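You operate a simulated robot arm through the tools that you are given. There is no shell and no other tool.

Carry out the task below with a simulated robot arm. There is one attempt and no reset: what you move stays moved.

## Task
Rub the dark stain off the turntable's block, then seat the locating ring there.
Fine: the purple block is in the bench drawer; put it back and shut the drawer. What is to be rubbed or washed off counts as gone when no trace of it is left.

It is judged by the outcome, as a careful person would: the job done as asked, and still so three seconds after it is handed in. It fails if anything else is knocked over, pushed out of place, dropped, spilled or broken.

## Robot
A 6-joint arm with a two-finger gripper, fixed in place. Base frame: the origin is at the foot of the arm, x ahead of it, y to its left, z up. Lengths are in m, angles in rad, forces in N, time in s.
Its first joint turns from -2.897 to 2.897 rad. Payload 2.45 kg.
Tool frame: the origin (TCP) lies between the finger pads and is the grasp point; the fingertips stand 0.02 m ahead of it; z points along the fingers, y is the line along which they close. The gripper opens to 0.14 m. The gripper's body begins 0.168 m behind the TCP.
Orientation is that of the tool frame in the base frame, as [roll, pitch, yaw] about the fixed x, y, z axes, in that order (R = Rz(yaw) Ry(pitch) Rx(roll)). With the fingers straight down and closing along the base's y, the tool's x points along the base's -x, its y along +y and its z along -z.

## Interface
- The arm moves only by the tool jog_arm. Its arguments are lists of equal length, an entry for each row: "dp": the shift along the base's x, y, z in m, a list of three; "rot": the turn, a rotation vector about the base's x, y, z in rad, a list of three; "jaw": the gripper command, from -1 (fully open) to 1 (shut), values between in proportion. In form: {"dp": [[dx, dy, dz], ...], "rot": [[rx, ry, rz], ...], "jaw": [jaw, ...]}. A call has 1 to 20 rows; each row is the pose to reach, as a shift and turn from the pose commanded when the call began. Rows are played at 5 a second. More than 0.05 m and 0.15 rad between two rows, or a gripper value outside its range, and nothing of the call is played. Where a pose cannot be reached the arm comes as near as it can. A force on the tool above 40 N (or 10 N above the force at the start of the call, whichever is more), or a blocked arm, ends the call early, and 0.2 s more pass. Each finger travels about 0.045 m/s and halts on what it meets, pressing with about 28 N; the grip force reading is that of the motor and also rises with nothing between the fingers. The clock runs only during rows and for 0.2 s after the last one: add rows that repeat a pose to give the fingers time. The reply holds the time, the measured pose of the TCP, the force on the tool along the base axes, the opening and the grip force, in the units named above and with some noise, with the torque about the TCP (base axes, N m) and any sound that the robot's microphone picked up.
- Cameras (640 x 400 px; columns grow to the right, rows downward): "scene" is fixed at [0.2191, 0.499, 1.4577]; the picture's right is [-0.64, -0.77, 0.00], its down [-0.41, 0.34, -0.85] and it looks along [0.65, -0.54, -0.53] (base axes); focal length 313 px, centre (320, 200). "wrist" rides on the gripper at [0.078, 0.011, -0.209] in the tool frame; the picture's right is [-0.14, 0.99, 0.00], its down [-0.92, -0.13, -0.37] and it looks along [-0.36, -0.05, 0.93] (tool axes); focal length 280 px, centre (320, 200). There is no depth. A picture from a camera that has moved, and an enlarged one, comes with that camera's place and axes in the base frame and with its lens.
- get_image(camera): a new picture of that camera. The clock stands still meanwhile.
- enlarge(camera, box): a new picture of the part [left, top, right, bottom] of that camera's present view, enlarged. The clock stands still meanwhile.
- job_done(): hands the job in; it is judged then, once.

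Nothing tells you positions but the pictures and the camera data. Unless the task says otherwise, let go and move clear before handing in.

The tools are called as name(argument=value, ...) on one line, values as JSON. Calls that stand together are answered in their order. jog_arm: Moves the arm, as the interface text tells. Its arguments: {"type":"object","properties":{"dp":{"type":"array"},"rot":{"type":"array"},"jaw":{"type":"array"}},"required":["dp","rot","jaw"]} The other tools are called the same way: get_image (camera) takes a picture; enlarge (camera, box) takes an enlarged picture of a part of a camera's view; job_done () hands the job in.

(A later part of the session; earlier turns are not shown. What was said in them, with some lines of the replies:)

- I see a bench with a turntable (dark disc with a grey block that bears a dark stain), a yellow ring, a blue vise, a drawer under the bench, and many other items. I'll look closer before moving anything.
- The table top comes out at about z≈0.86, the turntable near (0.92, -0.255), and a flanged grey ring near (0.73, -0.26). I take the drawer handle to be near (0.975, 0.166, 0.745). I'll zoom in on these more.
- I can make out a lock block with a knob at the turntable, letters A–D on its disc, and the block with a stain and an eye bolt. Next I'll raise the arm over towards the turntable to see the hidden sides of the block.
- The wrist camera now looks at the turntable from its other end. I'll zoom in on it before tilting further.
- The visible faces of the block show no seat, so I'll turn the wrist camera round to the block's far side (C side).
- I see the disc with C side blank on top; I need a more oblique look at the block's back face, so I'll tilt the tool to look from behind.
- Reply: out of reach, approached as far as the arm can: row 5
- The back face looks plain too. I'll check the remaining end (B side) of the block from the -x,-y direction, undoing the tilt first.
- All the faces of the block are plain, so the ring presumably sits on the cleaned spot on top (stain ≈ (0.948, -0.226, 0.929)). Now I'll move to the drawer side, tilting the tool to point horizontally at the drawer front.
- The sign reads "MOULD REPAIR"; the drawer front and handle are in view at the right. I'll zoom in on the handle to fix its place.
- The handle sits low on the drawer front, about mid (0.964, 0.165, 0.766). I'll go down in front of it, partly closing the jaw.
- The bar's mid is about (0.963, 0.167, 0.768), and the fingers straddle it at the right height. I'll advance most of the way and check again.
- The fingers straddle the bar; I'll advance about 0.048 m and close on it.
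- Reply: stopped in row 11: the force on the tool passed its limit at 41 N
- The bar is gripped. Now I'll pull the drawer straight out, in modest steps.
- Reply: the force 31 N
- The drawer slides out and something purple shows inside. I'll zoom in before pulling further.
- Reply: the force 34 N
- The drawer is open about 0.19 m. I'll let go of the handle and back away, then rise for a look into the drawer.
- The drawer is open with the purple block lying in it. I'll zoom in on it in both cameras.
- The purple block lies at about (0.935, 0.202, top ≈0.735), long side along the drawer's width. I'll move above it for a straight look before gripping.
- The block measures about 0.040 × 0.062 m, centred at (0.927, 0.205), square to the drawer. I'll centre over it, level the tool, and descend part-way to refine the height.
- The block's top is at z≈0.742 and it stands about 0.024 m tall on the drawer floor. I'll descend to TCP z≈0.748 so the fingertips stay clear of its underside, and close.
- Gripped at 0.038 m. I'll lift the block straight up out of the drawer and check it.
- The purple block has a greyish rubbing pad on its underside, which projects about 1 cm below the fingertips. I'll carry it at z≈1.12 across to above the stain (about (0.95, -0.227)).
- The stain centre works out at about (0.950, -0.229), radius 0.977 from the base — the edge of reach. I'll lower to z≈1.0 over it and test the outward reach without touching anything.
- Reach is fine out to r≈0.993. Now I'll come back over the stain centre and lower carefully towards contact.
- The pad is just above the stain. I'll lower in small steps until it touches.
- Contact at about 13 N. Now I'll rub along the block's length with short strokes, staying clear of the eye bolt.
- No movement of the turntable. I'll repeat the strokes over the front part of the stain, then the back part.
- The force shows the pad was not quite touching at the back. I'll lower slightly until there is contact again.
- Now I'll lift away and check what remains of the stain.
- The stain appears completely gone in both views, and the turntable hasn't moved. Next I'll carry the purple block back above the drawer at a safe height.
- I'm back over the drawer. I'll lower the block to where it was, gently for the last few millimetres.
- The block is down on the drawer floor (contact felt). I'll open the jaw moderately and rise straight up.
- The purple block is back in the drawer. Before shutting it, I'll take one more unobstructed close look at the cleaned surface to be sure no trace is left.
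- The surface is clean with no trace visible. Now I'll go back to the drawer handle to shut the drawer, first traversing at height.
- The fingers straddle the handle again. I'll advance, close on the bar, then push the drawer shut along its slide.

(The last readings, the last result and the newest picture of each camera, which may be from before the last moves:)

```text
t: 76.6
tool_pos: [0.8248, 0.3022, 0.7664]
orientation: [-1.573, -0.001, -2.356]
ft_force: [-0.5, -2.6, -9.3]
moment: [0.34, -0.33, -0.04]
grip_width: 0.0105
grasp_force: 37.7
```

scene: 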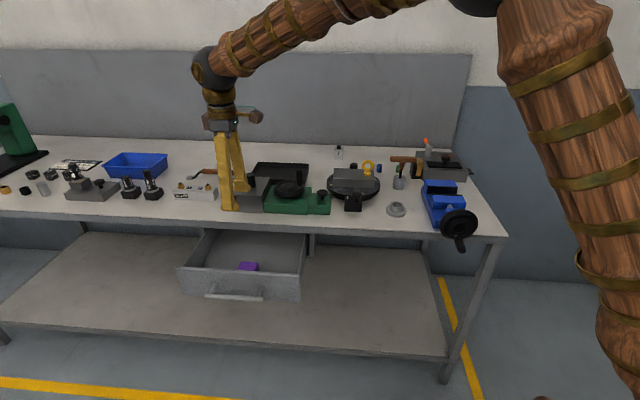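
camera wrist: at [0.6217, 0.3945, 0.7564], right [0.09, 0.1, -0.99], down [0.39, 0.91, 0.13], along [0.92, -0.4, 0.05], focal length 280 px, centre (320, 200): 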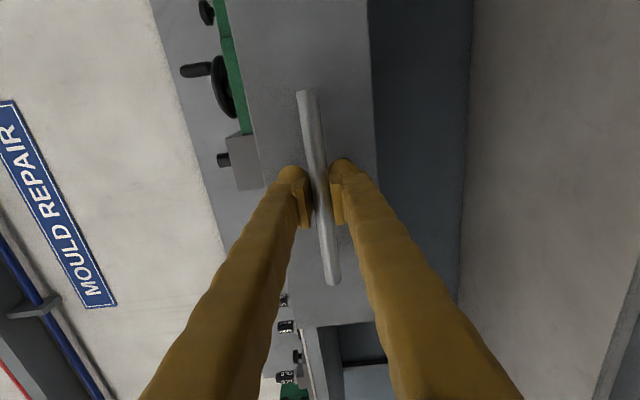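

jog_arm(dp=[[0.007, -0.007, 0], [0.02, -0.02, 0], [0.035, -0.035, 0], [0.05, -0.05, 0], [0.065, -0.065, 0], [0.08, -0.08, 0], [0.095, -0.095, 0], [0.11, -0.11, 0], [0.12, -0.12, 0], [0.128, -0.128, 0], [0.133, -0.133, 0], [0.1355, -0.1355, 0]], rot=[[0, 0, 0], [0, 0, 0], [0, 0, 0], [0, 0, 0], [0, 0, 0], [0, 0, 0], [0, 0, 0], [0, 0, 0], [0, 0, 0], [0, 0, 0], [0, 0, 0], [0, 0, 0]], jaw=[1, 1, 1, 1, 1, 1, 1, 1, 1, 1, 1, 1])

get_image(camera="wrist")

```text
t: 79.2
tool_pos: [0.9593, 0.1686, 0.7664]
orientation: [-1.574, 0.001, -2.354]
ft_force: [-20.0, 10.4, 1.3]
moment: [0.17, -0.17, -0.04]
grip_width: 0.0107
grasp_force: 38.0
```

```text
taken
camera wrist: at [0.7569, 0.2597, 0.7553], right [0.09, 0.1, -0.99], down [0.39, 0.91, 0.13], along [0.92, -0.4, 0.05], focal length 280 px, centre (320, 200)
```

wrist: 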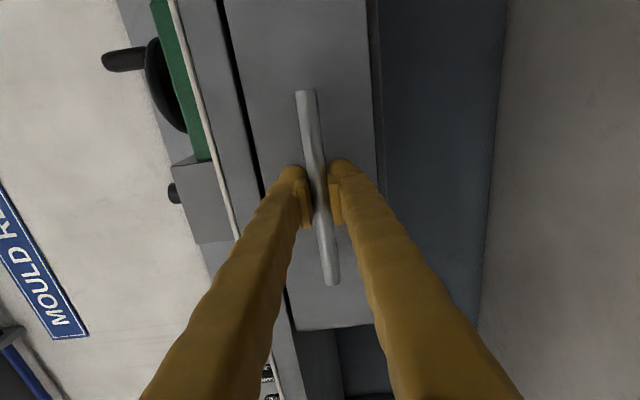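

The drawer resists at its closed position (about 21 N against the stop). I'll release the handle and back off.

jog_arm(dp=[[0, 0, 0], [0, 0, 0], [0, 0, 0], [0, 0, 0], [-0.015, 0.015, 0], [-0.04, 0.04, 0], [-0.065, 0.065, 0], [-0.09, 0.09, 0], [-0.12, 0.12, 0]], rot=[[0, 0, 0], [0, 0, 0], [0, 0, 0], [0, 0, 0], [0, 0, 0], [0, 0, 0], [0, 0, 0], [0, 0, 0], [0, 0, 0]], jaw=[0.5, 0.1, -0.2, -0.2, -0.2, -0.2, -0.2, -0.2, -0.2])

get_image(camera="wrist")

```text
t: 81.2
tool_pos: [0.8399, 0.2882, 0.7659]
orientation: [-1.574, -0.001, -2.356]
ft_force: [0.6, 0.6, 0.0]
moment: [0.02, 0.02, 0.02]
grip_width: 0.084
grasp_force: 0.1
```

```text
taken
camera wrist: at [0.6367, 0.38, 0.755], right [0.09, 0.1, -0.99], down [0.39, 0.91, 0.13], along [0.92, -0.4, 0.05], focal length 280 px, centre (320, 200)
```

wrist: 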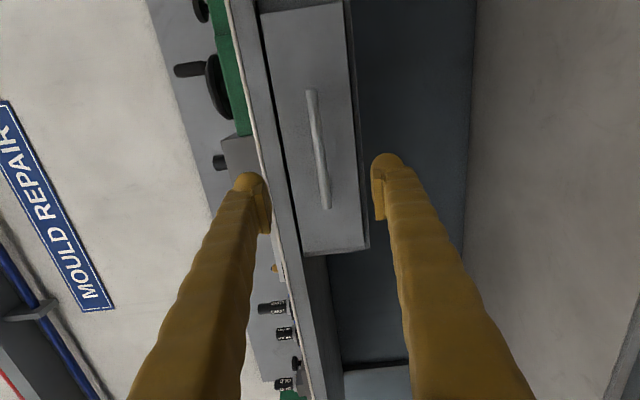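

The drawer is flush again. I'll rise and bring the tool back to pointing down, then head to the locating ring near (0.73, -0.26).

jog_arm(dp=[[-0.02, 0.02, 0.03], [-0.04, 0.04, 0.07], [-0.05, 0.05, 0.11], [-0.05, 0.05, 0.15], [-0.05, 0.05, 0.19], [-0.05, 0.05, 0.22], [-0.05, 0.05, 0.25], [-0.05, 0.04, 0.28], [-0.05, 0.03, 0.31], [-0.05, 0.02, 0.33], [-0.05, 0.01, 0.34], [-0.05, 0, 0.34]], rot=[[0, 0, 0], [0.1, 0.1, 0], [0.2, 0.2, 0], [0.3, 0.3, 0], [0.4, 0.4, 0], [0.5, 0.5, 0], [0.6, 0.6, 0], [0.7, 0.7, 0], [0.8, 0.8, 0], [0.9, 0.9, 0], [1.0, 1.0, 0], [1.1, 1.1, 0]], jaw=[-0.2, -0.2, -0.2, -0.2, -0.2, -0.2, -0.2, -0.2, -0.2, -0.2, -0.2, -0.2])

jog_arm(dp=[[-0.005, -0.04, 0], [-0.01, -0.08, 0], [-0.015, -0.12, 0], [-0.02, -0.16, 0], [-0.025, -0.2, 0], [-0.03, -0.24, 0], [-0.035, -0.28, 0], [-0.04, -0.32, 0], [-0.045, -0.36, 0], [-0.05, -0.4, 0], [-0.055, -0.44, 0], [-0.06, -0.48, 0], [-0.06, -0.515, 0]], rot=[[0.005, 0.005, 0], [0.01, 0.01, 0], [0.01, 0.01, 0], [0.01, 0.01, 0], [0.01, 0.01, 0], [0.01, 0.01, 0], [0.01, 0.01, 0], [0.01, 0.01, 0], [0.01, 0.01, 0], [0.01, 0.01, 0], [0.01, 0.01, 0], [0.01, 0.01, 0], [0.01, 0.01, 0]], jaw=[-0.3, -0.4, -0.5, -0.5, -0.5, -0.5, -0.5, -0.5, -0.5, -0.5, -0.5, -0.5, -0.5])

get_image(camera="wrist")

get_image(camera="scene")

```text
t: 83.8
tool_pos: [0.7912, 0.288, 1.1059]
orientation: [-3.13, 0.002, -2.353]
ft_force: [0.3, -0.2, 0.2]
moment: [0.01, 0.02, 0.01]
grip_width: 0.0843
grasp_force: 0.1
```

```text
t: 86.6
tool_pos: [0.7311, -0.2279, 1.1045]
orientation: [3.139, 0.001, -2.354]
ft_force: [0.3, 0.3, 0.5]
moment: [0.03, 0.03, 0.0]
grip_width: 0.105
grasp_force: 0.0
```

```text
taken
camera wrist: at [0.6689, -0.2761, 1.3139], right [-0.61, 0.8, 0.0], down [0.74, 0.56, 0.37], along [0.29, 0.23, -0.93], focal length 280 px, centre (320, 200)
```

wrist: 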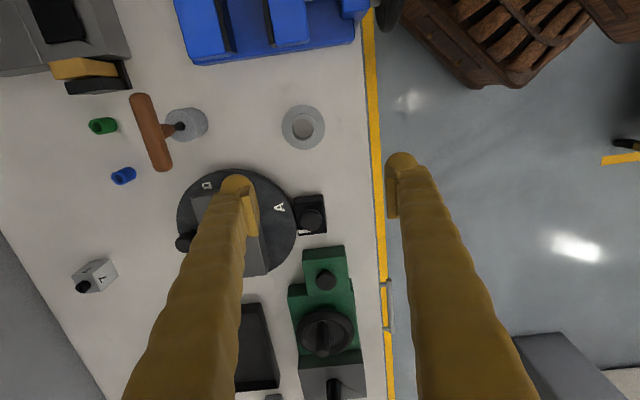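

```text
taken
```

scene: 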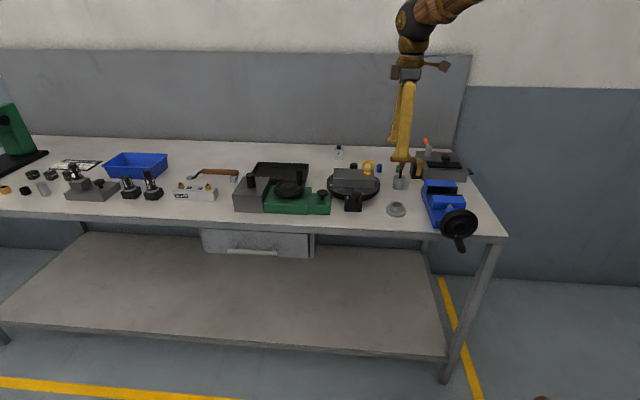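

The drawer is shut. The ring is visible at wrist pixel (303, 127); I'll zoom to measure it.

enlarge(camera="wrist", box=[260, 85, 350, 170])

enlarge(camera="scene", box=[376, 192, 416, 224])

```text
4.71 times, centred on (305, 128) of wrist
camera zoom: at [0.6689, -0.2761, 1.3139], right [-0.61, 0.8, 0.0], down [0.74, 0.56, 0.37], along [0.29, 0.23, -0.93], focal length 1320 px, centre (391, 541)
```

zoom: 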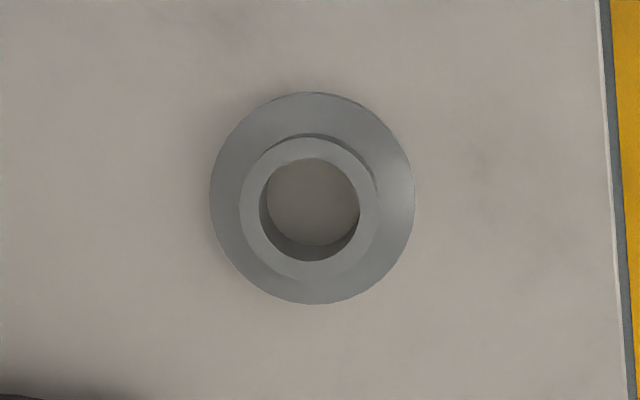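

```text
12.50 times, centred on (396, 208) of scene
camera zoom: at [0.2191, 0.499, 1.4577], right [-0.64, -0.77, 0.0], down [-0.41, 0.34, -0.85], along [0.65, -0.54, -0.53], focal length 3913 px, centre (-630, 100)
```

zoom: 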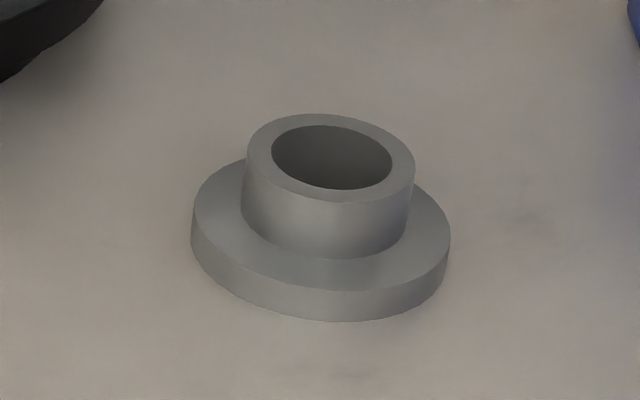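

The ring has a ~0.070 m flange (~0.010 thick) and a ~0.045 m boss (~0.015 tall), centred near (0.7285, -0.260). I'll come down above it for a closer look.

jog_arm(dp=[[-0.0026, -0.0321, -0.02], [-0.0026, -0.0321, -0.06], [-0.0026, -0.0321, -0.1], [-0.0026, -0.0321, -0.1345], [-0.0026, -0.0321, -0.1345]], rot=[[0, 0, 0], [0, 0, 0], [0, 0, 0], [0, 0, 0], [0, 0, 0]], jaw=[-0.3, -0.3, -0.3, -0.3, -0.3])

get_image(camera="wrist")

enlarge(camera="wrist", box=[260, 110, 380, 210])

```text
t: 87.8
tool_pos: [0.7271, -0.2602, 0.9695]
orientation: [3.14, 0.001, -2.355]
ft_force: [1.0, 0.2, 0.1]
moment: [0.03, -0.01, -0.02]
grip_width: 0.0908
grasp_force: 0.0
```

```text
taken
camera wrist: at [0.6652, -0.3081, 1.1789], right [-0.6, 0.8, 0.0], down [0.74, 0.56, 0.37], along [0.29, 0.22, -0.93], focal length 280 px, centre (320, 200)
```

wrist: 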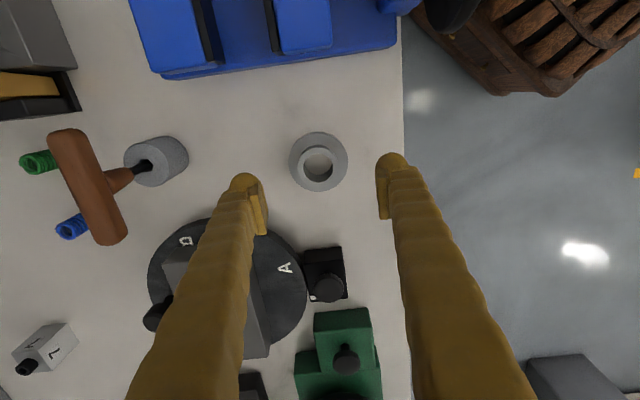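

```text
4.00 times, centred on (320, 160) of wrist
camera zoom: at [0.6652, -0.3081, 1.1789], right [-0.6, 0.8, 0.0], down [0.74, 0.56, 0.37], along [0.29, 0.22, -0.93], focal length 1122 px, centre (320, 360)
```

zoom: 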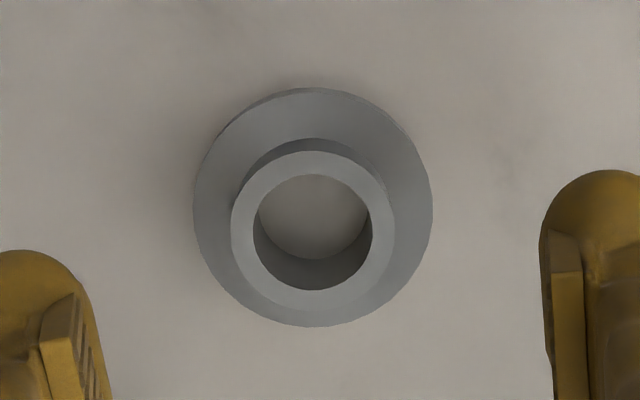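

I'll shift about 2 mm to centre over the boss and descend until the fingertips are just above the flange.

jog_arm(dp=[[0.0015, -0.0018, -0.02], [0.0015, -0.0018, -0.045], [0.0015, -0.0018, -0.06], [0.0015, -0.0018, -0.07]], rot=[[0, 0, 0], [0, 0, 0], [0, 0, 0], [0, 0, 0]], jaw=[-0.1, 0.0, 0.1, 0.1])

enlarge(camera="scene", box=[366, 172, 426, 222])

enlarge(camera="wrist", box=[240, 120, 400, 240])

```text
t: 88.8
tool_pos: [0.729, -0.2626, 0.9013]
orientation: [3.137, 0.0, -2.354]
ft_force: [-0.3, 0.8, 0.2]
moment: [0.02, 0.01, -0.02]
grip_width: 0.0631
grasp_force: 0.1
```

```text
8.00 times, centred on (396, 197) of scene
camera zoom: at [0.2191, 0.499, 1.4577], right [-0.64, -0.77, 0.0], down [-0.41, 0.34, -0.85], along [0.65, -0.54, -0.53], focal length 2505 px, centre (-288, 224)
```

zoom: 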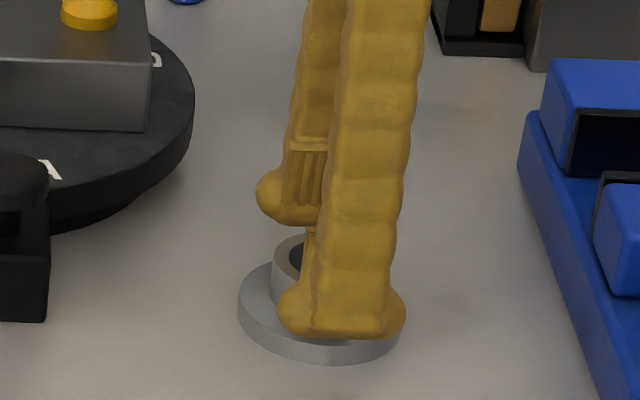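

```text
3.33 times, centred on (320, 180) of wrist
camera zoom: at [0.6669, -0.3102, 1.1091], right [-0.6, 0.8, 0.0], down [0.74, 0.56, 0.37], along [0.29, 0.23, -0.93], focal length 935 px, centre (320, 267)
```

zoom: 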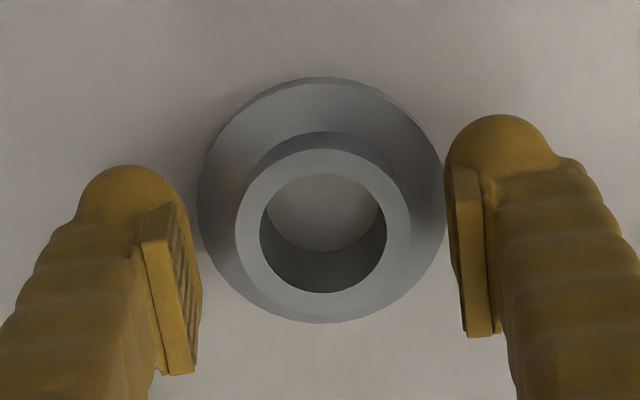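

The boss is centred between the pads. I'll step down gently to find the flange.

jog_arm(dp=[[0, 0, -0.003], [0, 0, -0.005], [0, 0, -0.006]], rot=[[0, 0, 0], [0, 0, 0], [0, 0, 0]], jaw=[0.1, 0.1, 0.1])

enlarge(camera="scene", box=[381, 192, 411, 217])

```text
t: 89.6
tool_pos: [0.7287, -0.2623, 0.8957]
orientation: [3.141, 0.0, -2.353]
ft_force: [-0.5, 0.6, 0.2]
moment: [-0.01, 0.01, 0.01]
grip_width: 0.0632
grasp_force: 0.0
```

```text
16.00 times, centred on (396, 204) of scene
camera zoom: at [0.2191, 0.499, 1.4577], right [-0.64, -0.77, 0.0], down [-0.41, 0.34, -0.85], along [0.65, -0.54, -0.53], focal length 5009 px, centre (-896, 128)
```

zoom: 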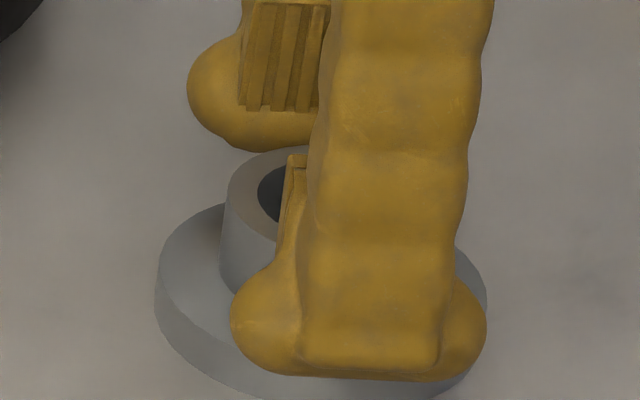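

jog_arm(dp=[[0, 0, -0.001], [0, 0, -0.002], [0, 0, -0.002]], rot=[[0, 0, 0], [0, 0, 0], [0, 0, 0]], jaw=[0.1, 0.1, 0.1])

```text
t: 90.4
tool_pos: [0.7297, -0.2613, 0.8934]
orientation: [3.139, -0.001, -2.355]
ft_force: [-1.0, -0.1, 0.2]
moment: [0.0, 0.0, -0.01]
grip_width: 0.0632
grasp_force: 0.1
```

jog_arm(dp=[[0, 0, -0.0008], [0, 0, -0.0016], [0, 0, -0.0016]], rot=[[0, 0, 0], [0, 0, 0], [0, 0, 0]], jaw=[0.1, 0.1, 0.1])

enlarge(camera="scene", box=[381, 192, 411, 217])

```text
t: 91.2
tool_pos: [0.7297, -0.2627, 0.8933]
orientation: [3.14, 0.0, -2.355]
ft_force: [-0.2, -1.2, 0.0]
moment: [0.0, 0.0, 0.0]
grip_width: 0.0628
grasp_force: 0.0
```

```text
16.00 times, centred on (396, 204) of scene
camera zoom: at [0.2191, 0.499, 1.4577], right [-0.64, -0.77, 0.0], down [-0.41, 0.34, -0.85], along [0.65, -0.54, -0.53], focal length 5009 px, centre (-896, 128)
```

zoom: 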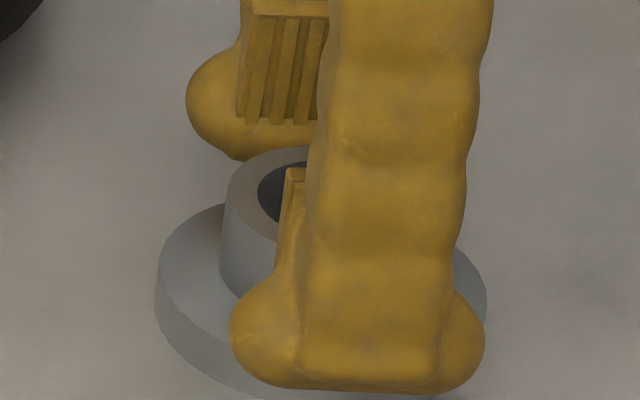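

jog_arm(dp=[[0, 0, -0.001], [0, 0, -0.002], [0, 0, -0.002]], rot=[[0, 0, 0], [0, 0, 0], [0, 0, 0]], jaw=[0.1, 0.1, 0.1])

```text
t: 92.0
tool_pos: [0.7285, -0.2629, 0.8907]
orientation: [3.14, 0.0, -2.355]
ft_force: [-0.2, -0.5, -0.3]
moment: [-0.01, 0.02, -0.01]
grip_width: 0.0631
grasp_force: 0.0
```

jog_arm(dp=[[0, 0, -0.001], [0, 0, -0.002], [0, 0, -0.002]], rot=[[0, 0, 0], [0, 0, 0], [0, 0, 0]], jaw=[0.1, 0.1, 0.1])

enlarge(camera="scene", box=[381, 192, 411, 217])

```text
t: 92.8
tool_pos: [0.7303, -0.2624, 0.8877]
orientation: [3.14, -0.001, -2.354]
ft_force: [0.3, -0.3, 0.1]
moment: [-0.01, 0.04, 0.04]
grip_width: 0.0631
grasp_force: 0.0
```

```text
16.00 times, centred on (396, 204) of scene
camera zoom: at [0.2191, 0.499, 1.4577], right [-0.64, -0.77, 0.0], down [-0.41, 0.34, -0.85], along [0.65, -0.54, -0.53], focal length 5009 px, centre (-896, 128)
```

zoom: 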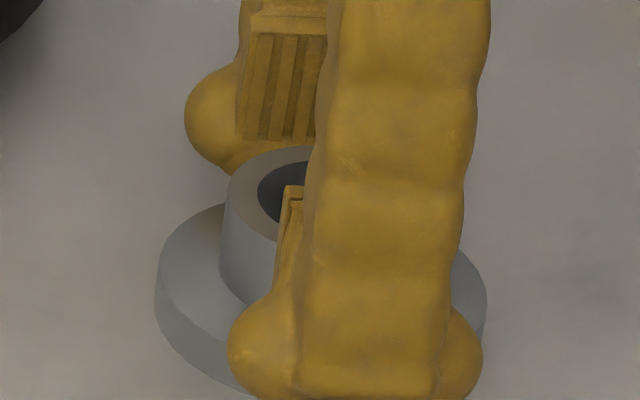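

jog_arm(dp=[[0, 0, 0.001], [0, 0, 0.001], [0, 0, 0], [0, 0, -0.0007], [0, 0, -0.0007]], rot=[[0, 0, 0], [0, 0, 0], [0, 0, 0], [0, 0, 0], [0, 0, 0]], jaw=[0.2, 0.26, 0.26, 0.26, 0.26])

enlarge(camera="wrist", box=[240, 120, 400, 240])

```text
t: 94.0
tool_pos: [0.7293, -0.2632, 0.8877]
orientation: [3.139, 0.0, -2.353]
ft_force: [0.3, 0.1, 1.1]
moment: [0.01, 0.02, 0.0]
grip_width: 0.0554
grasp_force: 22.3
```

```text
3.33 times, centred on (320, 180) of wrist
camera zoom: at [0.6669, -0.3106, 1.0953], right [-0.6, 0.8, 0.0], down [0.74, 0.56, 0.37], along [0.29, 0.23, -0.93], focal length 935 px, centre (320, 267)
```

zoom: 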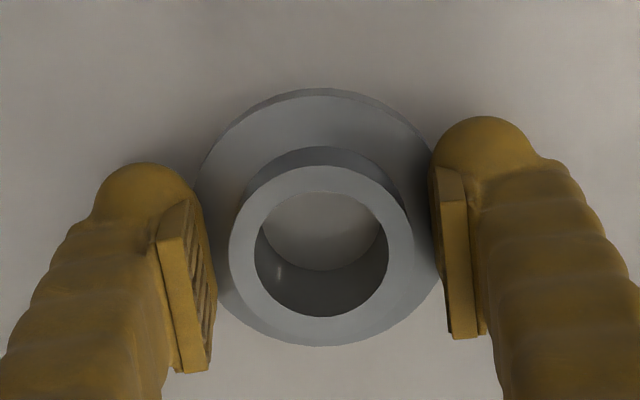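

enlarge(camera="scene", box=[376, 188, 416, 218])

get_image(camera="wrist")

```text
13.33 times, centred on (396, 203) of scene
camera zoom: at [0.2191, 0.499, 1.4577], right [-0.64, -0.77, 0.0], down [-0.41, 0.34, -0.85], along [0.65, -0.54, -0.53], focal length 4174 px, centre (-693, 160)
```

zoom: 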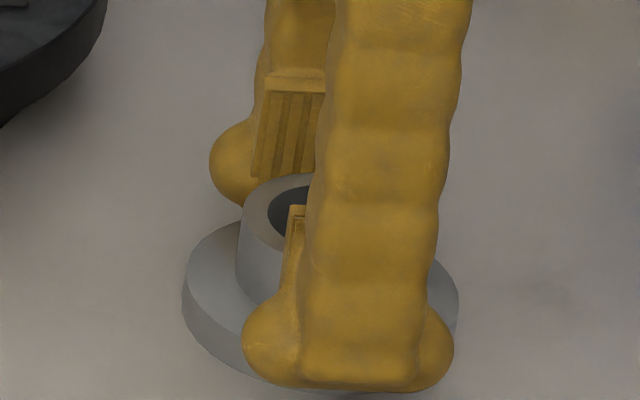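

```text
taken
camera wrist: at [0.6669, -0.3106, 1.0953], right [-0.6, 0.8, 0.0], down [0.74, 0.56, 0.37], along [0.29, 0.23, -0.93], focal length 280 px, centre (320, 200)
```

wrist: 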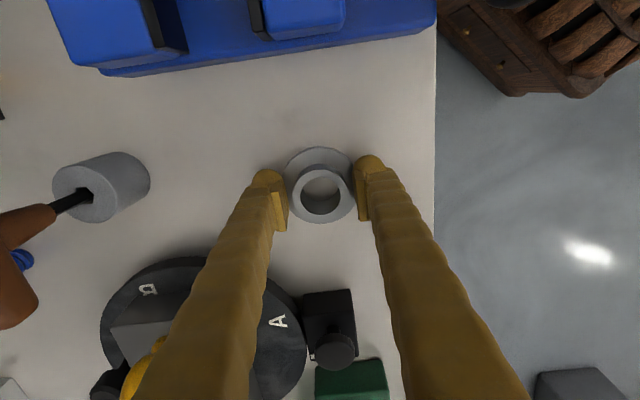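

The fingers stopped at 0.055 m, more than the boss width, so the tips seem to catch on the flange. I'll reopen, rise a few millimetres, and close again on the boss itself.

jog_arm(dp=[[0, 0, 0], [0, 0, 0], [0, 0, 0.002], [0, 0, 0.004], [0, 0, 0.004]], rot=[[0, 0, 0], [0, 0, 0], [0, 0, 0], [0, 0, 0], [0, 0, 0]], jaw=[0.1, 0.0, 0.0, 0.0, 0.0])

enlarge(camera="scene", box=[376, 188, 416, 218])

enlarge(camera="wrist", box=[240, 120, 400, 240])

```text
t: 95.2
tool_pos: [0.7296, -0.2627, 0.8911]
orientation: [3.14, 0.001, -2.354]
ft_force: [-0.5, 0.3, -0.1]
moment: [-0.02, -0.01, -0.02]
grip_width: 0.0699
grasp_force: 0.1
```

```text
13.33 times, centred on (396, 203) of scene
camera zoom: at [0.2191, 0.499, 1.4577], right [-0.64, -0.77, 0.0], down [-0.41, 0.34, -0.85], along [0.65, -0.54, -0.53], focal length 4174 px, centre (-693, 160)
```

zoom: 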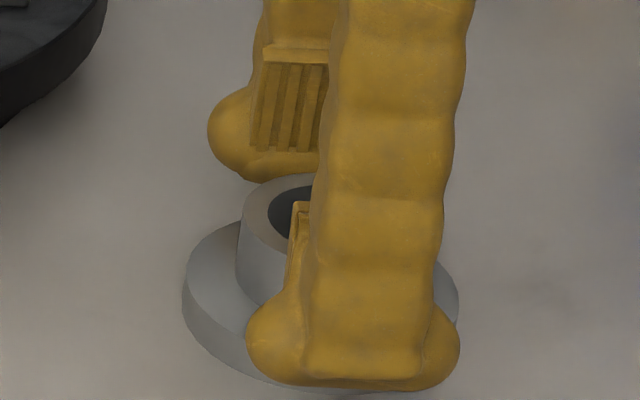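

```text
3.33 times, centred on (320, 180) of wrist
camera zoom: at [0.6673, -0.3107, 1.0996], right [-0.6, 0.8, 0.0], down [0.74, 0.56, 0.37], along [0.29, 0.23, -0.93], focal length 935 px, centre (320, 267)
```

zoom: 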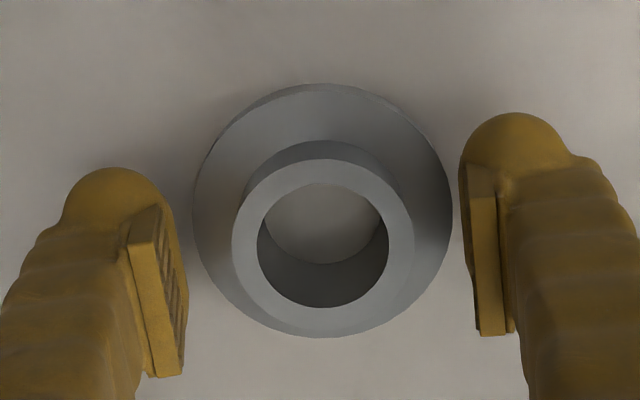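

jog_arm(dp=[[0, 0, 0], [0, 0, 0], [0, 0, 0], [0, 0, 0]], rot=[[0, 0, 0], [0, 0, 0], [0, 0, 0], [0, 0, 0]], jaw=[0.15, 0.3, 0.3, 0.3])

enlarge(camera="wrist", box=[240, 120, 400, 240])

enlarge(camera="scene", box=[376, 188, 416, 218])

```text
t: 96.2
tool_pos: [0.7294, -0.2631, 0.8898]
orientation: [3.139, 0.0, -2.354]
ft_force: [-0.1, 0.2, 0.3]
moment: [0.0, 0.0, -0.03]
grip_width: 0.0493
grasp_force: 0.1
```

```text
3.33 times, centred on (320, 180) of wrist
camera zoom: at [0.6673, -0.3107, 1.0997], right [-0.6, 0.8, 0.0], down [0.74, 0.56, 0.37], along [0.29, 0.23, -0.93], focal length 935 px, centre (320, 267)
```

zoom: 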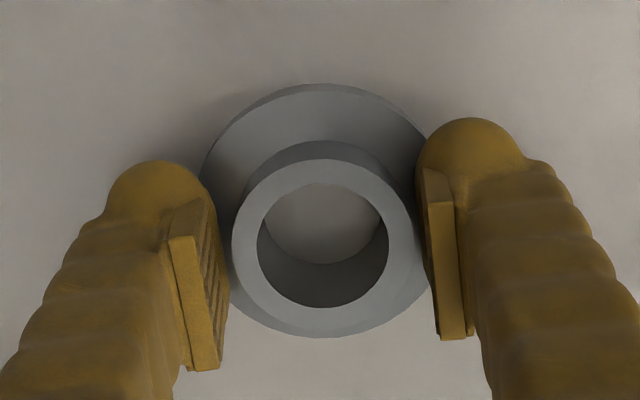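

```text
13.33 times, centred on (396, 203) of scene
camera zoom: at [0.2191, 0.499, 1.4577], right [-0.64, -0.77, 0.0], down [-0.41, 0.34, -0.85], along [0.65, -0.54, -0.53], focal length 4174 px, centre (-693, 160)
```

zoom: 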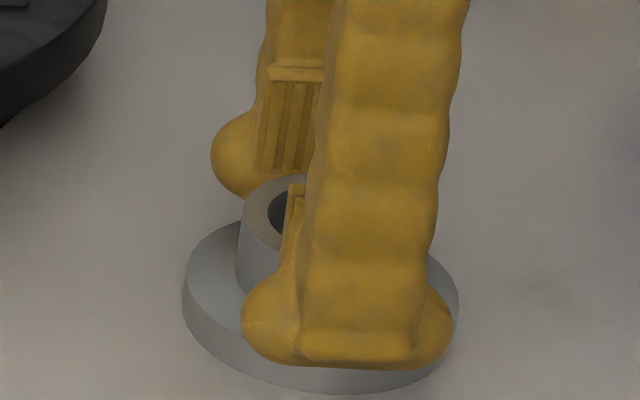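

Now the fingers clear the flange. I'll close fully on the boss.

jog_arm(dp=[[0, 0, 0], [0, 0, 0], [0, 0, 0], [0, 0, 0], [0, 0, 0]], rot=[[0, 0, 0], [0, 0, 0], [0, 0, 0], [0, 0, 0], [0, 0, 0]], jaw=[0.4, 0.6, 0.8, 0.8, 0.8])

enlarge(camera="wrist", box=[240, 120, 400, 240])

```text
t: 97.4
tool_pos: [0.73, -0.2625, 0.8923]
orientation: [3.14, 0.0, -2.356]
ft_force: [-0.8, 0.4, 0.2]
moment: [0.01, 0.02, -0.01]
grip_width: 0.041
grasp_force: 28.1
```

```text
3.33 times, centred on (320, 180) of wrist
camera zoom: at [0.6673, -0.3107, 1.0997], right [-0.6, 0.8, 0.0], down [0.74, 0.56, 0.37], along [0.29, 0.23, -0.93], focal length 935 px, centre (320, 267)
```

zoom: 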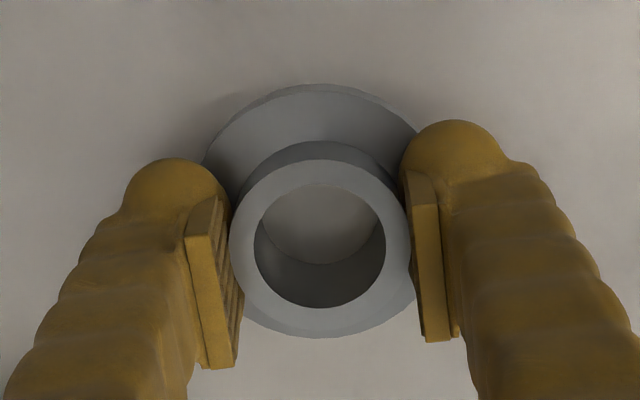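

Gripped on the boss at 0.041 m. I'll lift a little and check it holds level.

jog_arm(dp=[[0, 0, 0.005], [0, 0, 0.01], [0, 0, 0.02], [0, 0, 0.03]], rot=[[0, 0, 0], [0, 0, 0], [0, 0, 0], [0, 0, 0]], jaw=[0.9, 0.9, 0.9, 0.9])

enlarge(camera="scene", box=[371, 173, 421, 223])

enlarge(camera="wrist", box=[240, 120, 400, 240])

```text
t: 98.4
tool_pos: [0.7301, -0.263, 0.9223]
orientation: [3.139, -0.002, -2.355]
ft_force: [0.3, 0.0, -2.9]
moment: [0.0, -0.01, -0.04]
grip_width: 0.0407
grasp_force: 27.7
```

```text
8.00 times, centred on (396, 198) of scene
camera zoom: at [0.2191, 0.499, 1.4577], right [-0.64, -0.77, 0.0], down [-0.41, 0.34, -0.85], along [0.65, -0.54, -0.53], focal length 2505 px, centre (-288, 216)
```

zoom: 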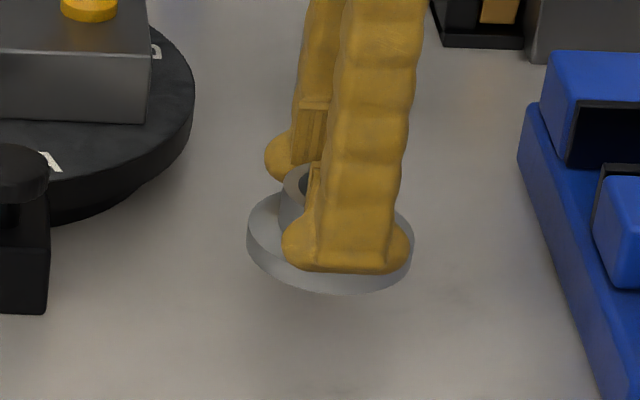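

```text
3.33 times, centred on (320, 180) of wrist
camera zoom: at [0.6674, -0.3113, 1.1299], right [-0.6, 0.8, 0.0], down [0.74, 0.56, 0.37], along [0.29, 0.23, -0.93], focal length 935 px, centre (320, 267)
```

zoom: 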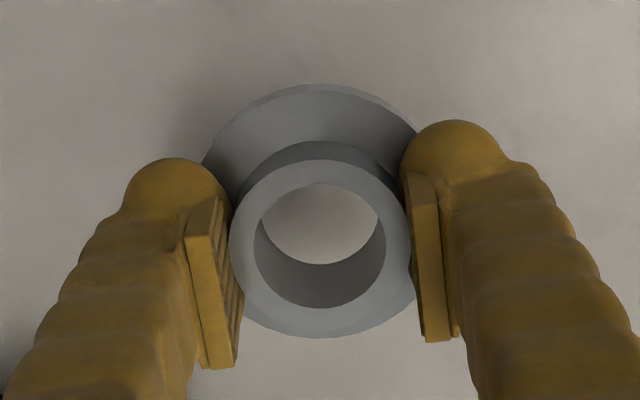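

The ring hangs level in the grip. I'll raise it to z≈1.08 and carry it over to above the cleaned spot (≈(0.949, -0.231)).

jog_arm(dp=[[0, 0, 0.04], [0, 0, 0.08], [0, 0, 0.12], [0, 0, 0.158], [0.04, 0.006, 0.158], [0.08, 0.012, 0.158], [0.12, 0.018, 0.158], [0.16, 0.024, 0.158], [0.2, 0.03, 0.158], [0.2193, 0.0321, 0.158]], rot=[[0, 0, 0], [0, 0, 0], [0, 0, 0], [0, 0, 0], [0, 0, 0], [0, 0, 0], [0, 0, 0], [0, 0, 0], [0, 0, 0], [0, 0, 0]], jaw=[0.9, 0.9, 0.9, 0.9, 0.9, 0.9, 0.9, 0.9, 0.9, 0.9])

get_image(camera="wrist")

enlarge(camera="scene", box=[310, 120, 410, 220])

```text
t: 100.6
tool_pos: [0.9477, -0.2292, 1.0786]
orientation: [3.138, -0.001, -2.354]
ft_force: [-0.1, -0.4, -2.0]
moment: [0.03, -0.04, 0.01]
grip_width: 0.0411
grasp_force: 28.0
```

```text
taken
camera wrist: at [0.8863, -0.2779, 1.2867], right [-0.6, 0.8, 0.0], down [0.74, 0.56, 0.37], along [0.29, 0.23, -0.93], focal length 280 px, centre (320, 200)
```

wrist: 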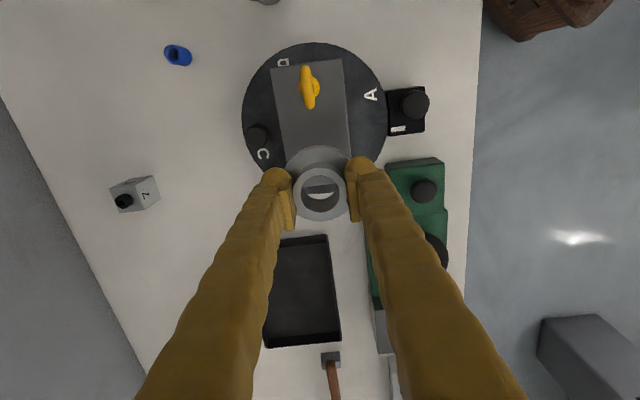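

```text
4.00 times, centred on (360, 170) of scene
camera zoom: at [0.2191, 0.499, 1.4577], right [-0.64, -0.77, 0.0], down [-0.41, 0.34, -0.85], along [0.65, -0.54, -0.53], focal length 1252 px, centre (160, 320)
```

zoom: 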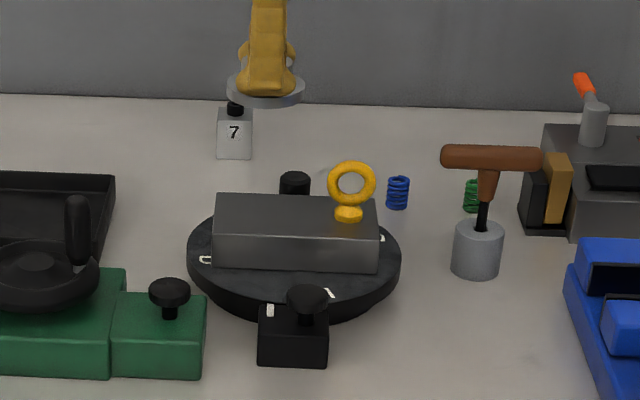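

The turntable and block are unchanged beneath. I'll lower the ring onto the cleaned spot, slowing near contact.

jog_arm(dp=[[0, 0, -0.03], [0, 0, -0.06], [0, 0, -0.085], [0, 0, -0.1], [0, 0, -0.11]], rot=[[0, 0, 0], [0, 0, 0], [0, 0, 0], [0, 0, 0], [0, 0, 0]], jaw=[0.9, 0.9, 0.9, 0.9, 0.9])

enlarge(camera="scene", box=[325, 145, 395, 200])

enlarge(camera="wrist", box=[220, 40, 420, 240])

```text
t: 101.8
tool_pos: [0.9484, -0.2293, 0.9689]
orientation: [3.141, 0.0, -2.356]
ft_force: [-0.7, 0.4, -2.3]
moment: [-0.02, 0.01, -0.02]
grip_width: 0.041
grasp_force: 27.5
```

```text
7.27 times, centred on (360, 172) of scene
camera zoom: at [0.2191, 0.499, 1.4577], right [-0.64, -0.77, 0.0], down [-0.41, 0.34, -0.85], along [0.65, -0.54, -0.53], focal length 2277 px, centre (29, 400)
```

zoom: 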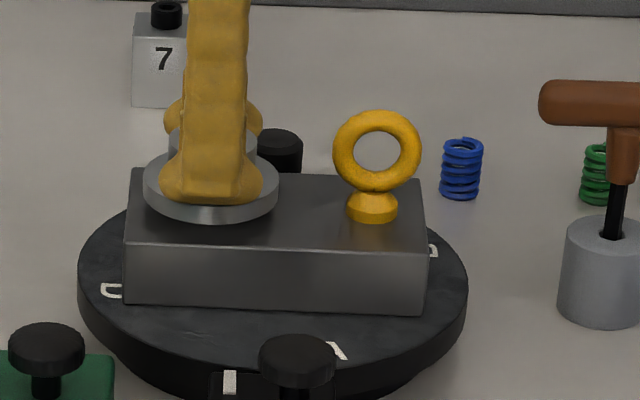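

```text
2.00 times, centred on (320, 140) of wrist
camera zoom: at [0.8865, -0.2778, 1.1774], right [-0.6, 0.8, 0.0], down [0.74, 0.56, 0.37], along [0.29, 0.22, -0.93], focal length 561 px, centre (320, 320)
```

zoom: 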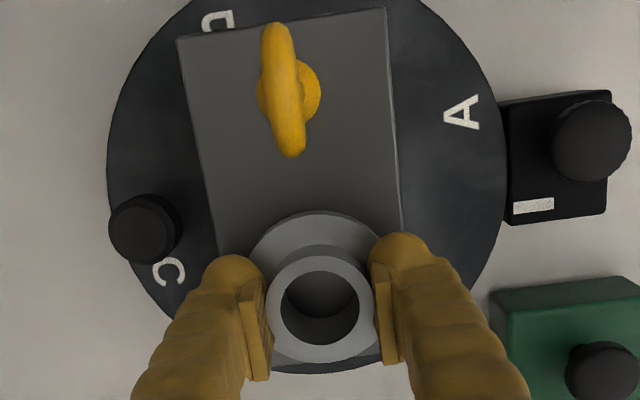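

jog_arm(dp=[[0, 0, -0.002], [0, 0, -0.004], [0, 0, -0.005]], rot=[[0, 0, 0], [0, 0, 0], [0, 0, 0]], jaw=[0.9, 0.9, 0.9])

```text
t: 102.6
tool_pos: [0.949, -0.2299, 0.9634]
orientation: [3.141, -0.001, -2.355]
ft_force: [-0.9, -0.1, -2.1]
moment: [0.0, 0.03, -0.02]
grip_width: 0.0412
grasp_force: 28.0
```

jog_arm(dp=[[0, 0, -0.001], [0, 0, -0.002], [0, 0, -0.002]], rot=[[0, 0, 0], [0, 0, 0], [0, 0, 0]], jaw=[0.9, 0.9, 0.9])

enlarge(camera="scene", box=[333, 155, 373, 185])

```text
t: 103.4
tool_pos: [0.9492, -0.2301, 0.9622]
orientation: [3.14, 0.0, -2.354]
ft_force: [-2.4, -1.8, 8.0]
moment: [-0.11, 0.16, -0.01]
grip_width: 0.0409
grasp_force: 28.3
```

```text
13.33 times, centred on (353, 170) of scene
camera zoom: at [0.2191, 0.499, 1.4577], right [-0.64, -0.77, 0.0], down [-0.41, 0.34, -0.85], along [0.65, -0.54, -0.53], focal length 4174 px, centre (-120, 600)
```

zoom: 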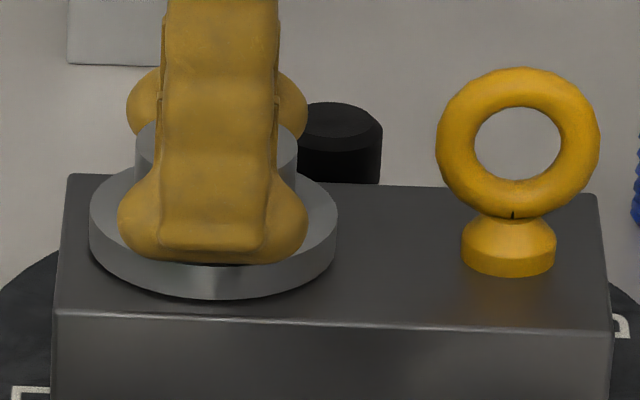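

The ring has touched down on the block's top. I'll release it gently and rise straight up.

jog_arm(dp=[[0, 0, 0.0003], [0, 0, 0.0003], [0, 0, 0.0003], [0, 0, 0.0003], [0, 0, 0.0003]], rot=[[0, 0, 0], [0, 0, 0], [0, 0, 0], [0, 0, 0], [0, 0, 0]], jaw=[0.5, 0.35, 0.2, 0.1, 0.1])

enlarge(camera="scene", box=[333, 155, 373, 185])

enlarge(camera="wrist", box=[220, 40, 420, 240])

```text
t: 104.6
tool_pos: [0.9495, -0.2309, 0.9622]
orientation: [3.14, 0.0, -2.356]
ft_force: [-0.2, 0.2, -0.2]
moment: [0.0, 0.01, -0.01]
grip_width: 0.0627
grasp_force: 0.1
```

```text
13.33 times, centred on (353, 170) of scene
camera zoom: at [0.2191, 0.499, 1.4577], right [-0.64, -0.77, 0.0], down [-0.41, 0.34, -0.85], along [0.65, -0.54, -0.53], focal length 4174 px, centre (-120, 600)
```

zoom: 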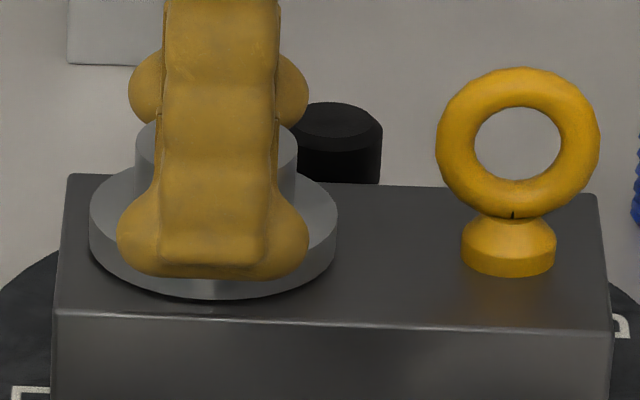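

```text
2.00 times, centred on (320, 140) of wrist
camera zoom: at [0.8866, -0.2783, 1.1705], right [-0.6, 0.8, 0.0], down [0.74, 0.56, 0.37], along [0.29, 0.23, -0.93], focal length 561 px, centre (320, 320)
```

zoom: 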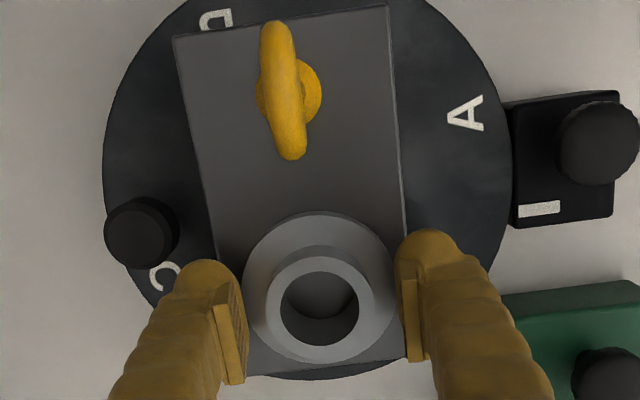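

The ring sits flat and free of the fingers. I'll rise straight up and move clear to inspect.

jog_arm(dp=[[0, 0, 0.01], [0, 0, 0.03], [0, 0, 0.07], [0, 0, 0.11], [0, 0, 0.15], [-0.03, 0.02, 0.18], [-0.06, 0.05, 0.2], [-0.09, 0.08, 0.2], [-0.12, 0.11, 0.2]], rot=[[0, 0, 0], [0, 0, 0], [0, 0, 0], [0, 0, 0], [0, 0, 0], [0, 0, 0], [0, 0, 0], [0, 0, 0], [0, 0, 0]], jaw=[0.1, 0.1, 0.1, 0.1, 0.1, 0.0, 0.0, 0.0, 0.0])

get_image(camera="scene")

enlarge(camera="scene", box=[325, 145, 395, 200])

get_image(camera="wrist")

```text
t: 106.6
tool_pos: [0.8275, -0.1198, 1.1634]
orientation: [3.138, -0.001, -2.355]
ft_force: [-1.1, 0.3, -0.4]
moment: [0.02, 0.04, -0.01]
grip_width: 0.0699
grasp_force: 0.2
```

```text
taken
```

scene: 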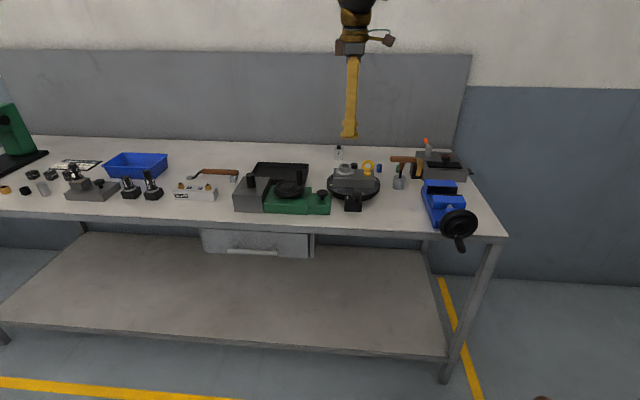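

```text
7.27 times, centred on (360, 172) of scene
camera zoom: at [0.2191, 0.499, 1.4577], right [-0.64, -0.77, 0.0], down [-0.41, 0.34, -0.85], along [0.65, -0.54, -0.53], focal length 2277 px, centre (29, 400)
```

zoom: 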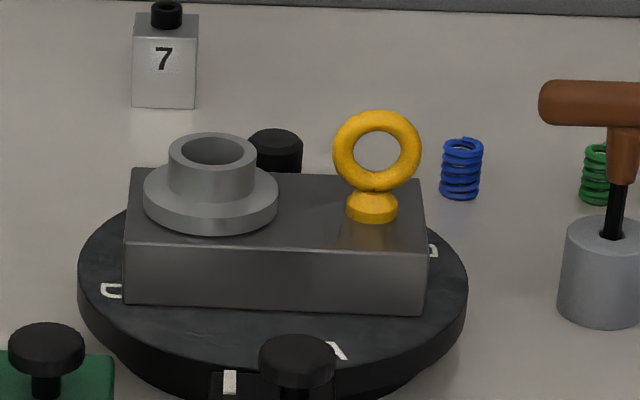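

```text
taken
camera wrist: at [0.7651, -0.1681, 1.3705], right [-0.6, 0.8, 0.0], down [0.74, 0.56, 0.37], along [0.29, 0.23, -0.93], focal length 280 px, centre (320, 200)
```

wrist: 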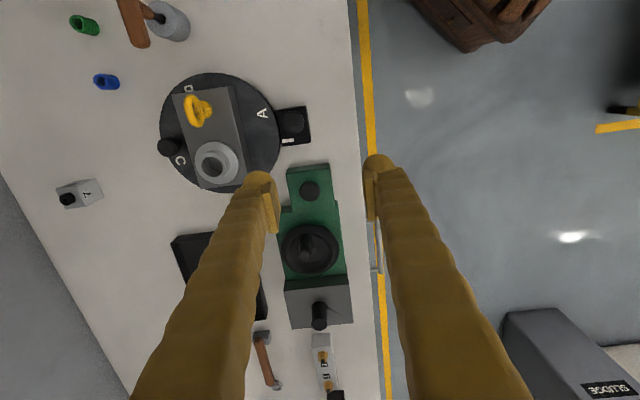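

The ring sits flat on the cleaned spot. I'll compare the drawer and the surroundings with the start before handing in.

enlarge(camera="scene", box=[190, 215, 330, 275])

enlarge(camera="wrist", box=[150, 60, 320, 200])

enlarge(camera="scene", box=[180, 140, 340, 260])

enlarge(camera="scene", box=[320, 130, 480, 230])

```text
4.57 times, centred on (260, 245) of scene
camera zoom: at [0.2191, 0.499, 1.4577], right [-0.64, -0.77, 0.0], down [-0.41, 0.34, -0.85], along [0.65, -0.54, -0.53], focal length 1431 px, centre (594, -6)
```

zoom: 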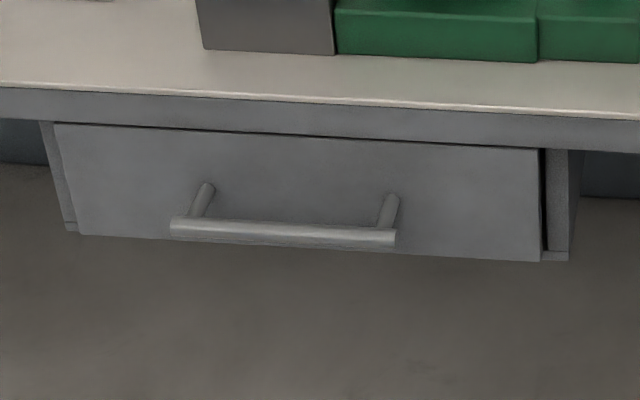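

```text
2.86 times, centred on (235, 130) of wrist
camera zoom: at [0.7651, -0.1681, 1.3705], right [-0.6, 0.8, 0.0], down [0.74, 0.56, 0.37], along [0.29, 0.23, -0.93], focal length 801 px, centre (563, 400)
```

zoom: 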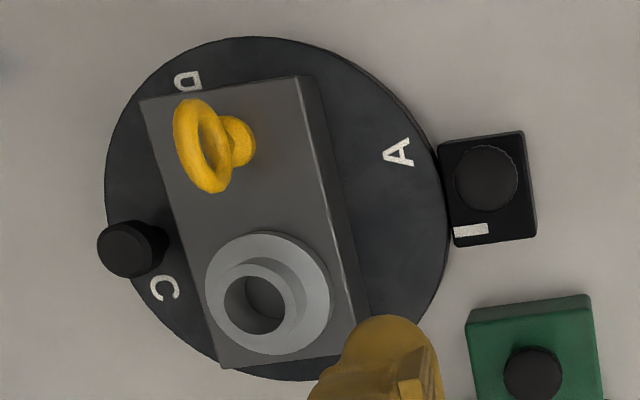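

```text
3.33 times, centred on (260, 200) of scene
camera zoom: at [0.2191, 0.499, 1.4577], right [-0.64, -0.77, 0.0], down [-0.41, 0.34, -0.85], along [0.65, -0.54, -0.53], focal length 1044 px, centre (520, 200)
```

zoom: 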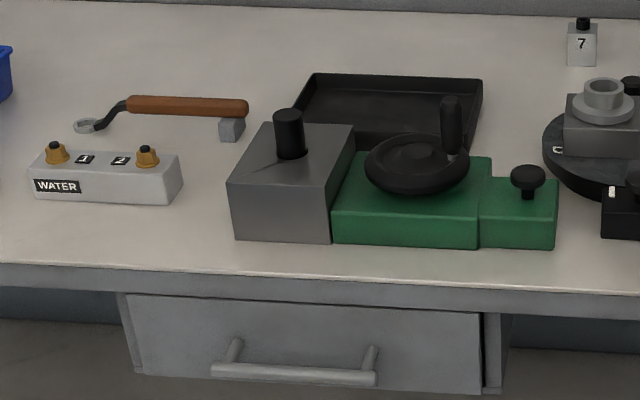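

```text
4.00 times, centred on (400, 180) of scene
camera zoom: at [0.2191, 0.499, 1.4577], right [-0.64, -0.77, 0.0], down [-0.41, 0.34, -0.85], along [0.65, -0.54, -0.53], focal length 1252 px, centre (0, 280)
```

zoom: 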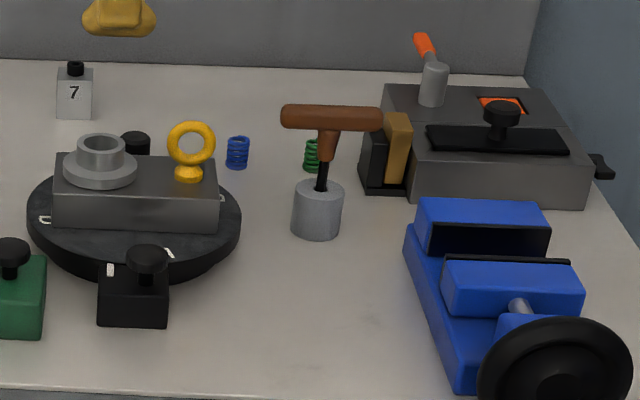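

The stain is gone and the ring sits flat on the cleaned spot. The purple block is back in the drawer, the drawer is flush as at the start, and nothing else has moved. The arm is clear, so I'm handing in.

job_done()

```text
The job is handed in.
```

The stain is rubbed off the turntable's block and the locating ring now sits on the cleaned spot. I've handed the job in; the reply gave no verdict.

- **Stain:** I rubbed it off with the purple block. Close views from both cameras showed no trace left, and the turntable did not turn.
- **Purple block and drawer:** the block is back in the drawer about where it was. The drawer is pushed against its stop and looks the same as at the start.
- **Locating ring:** it lies flat, flange down, on top of the block where the stain had been. I found no recess or bore on the block's top or sides, so I took "there" to mean that spot. The task did not say which way up the ring goes, so I kept it as it had been lying on the bench.

In the last pictures, everything else in view looked undisturbed, and the arm is clear with nothing in the gripper.
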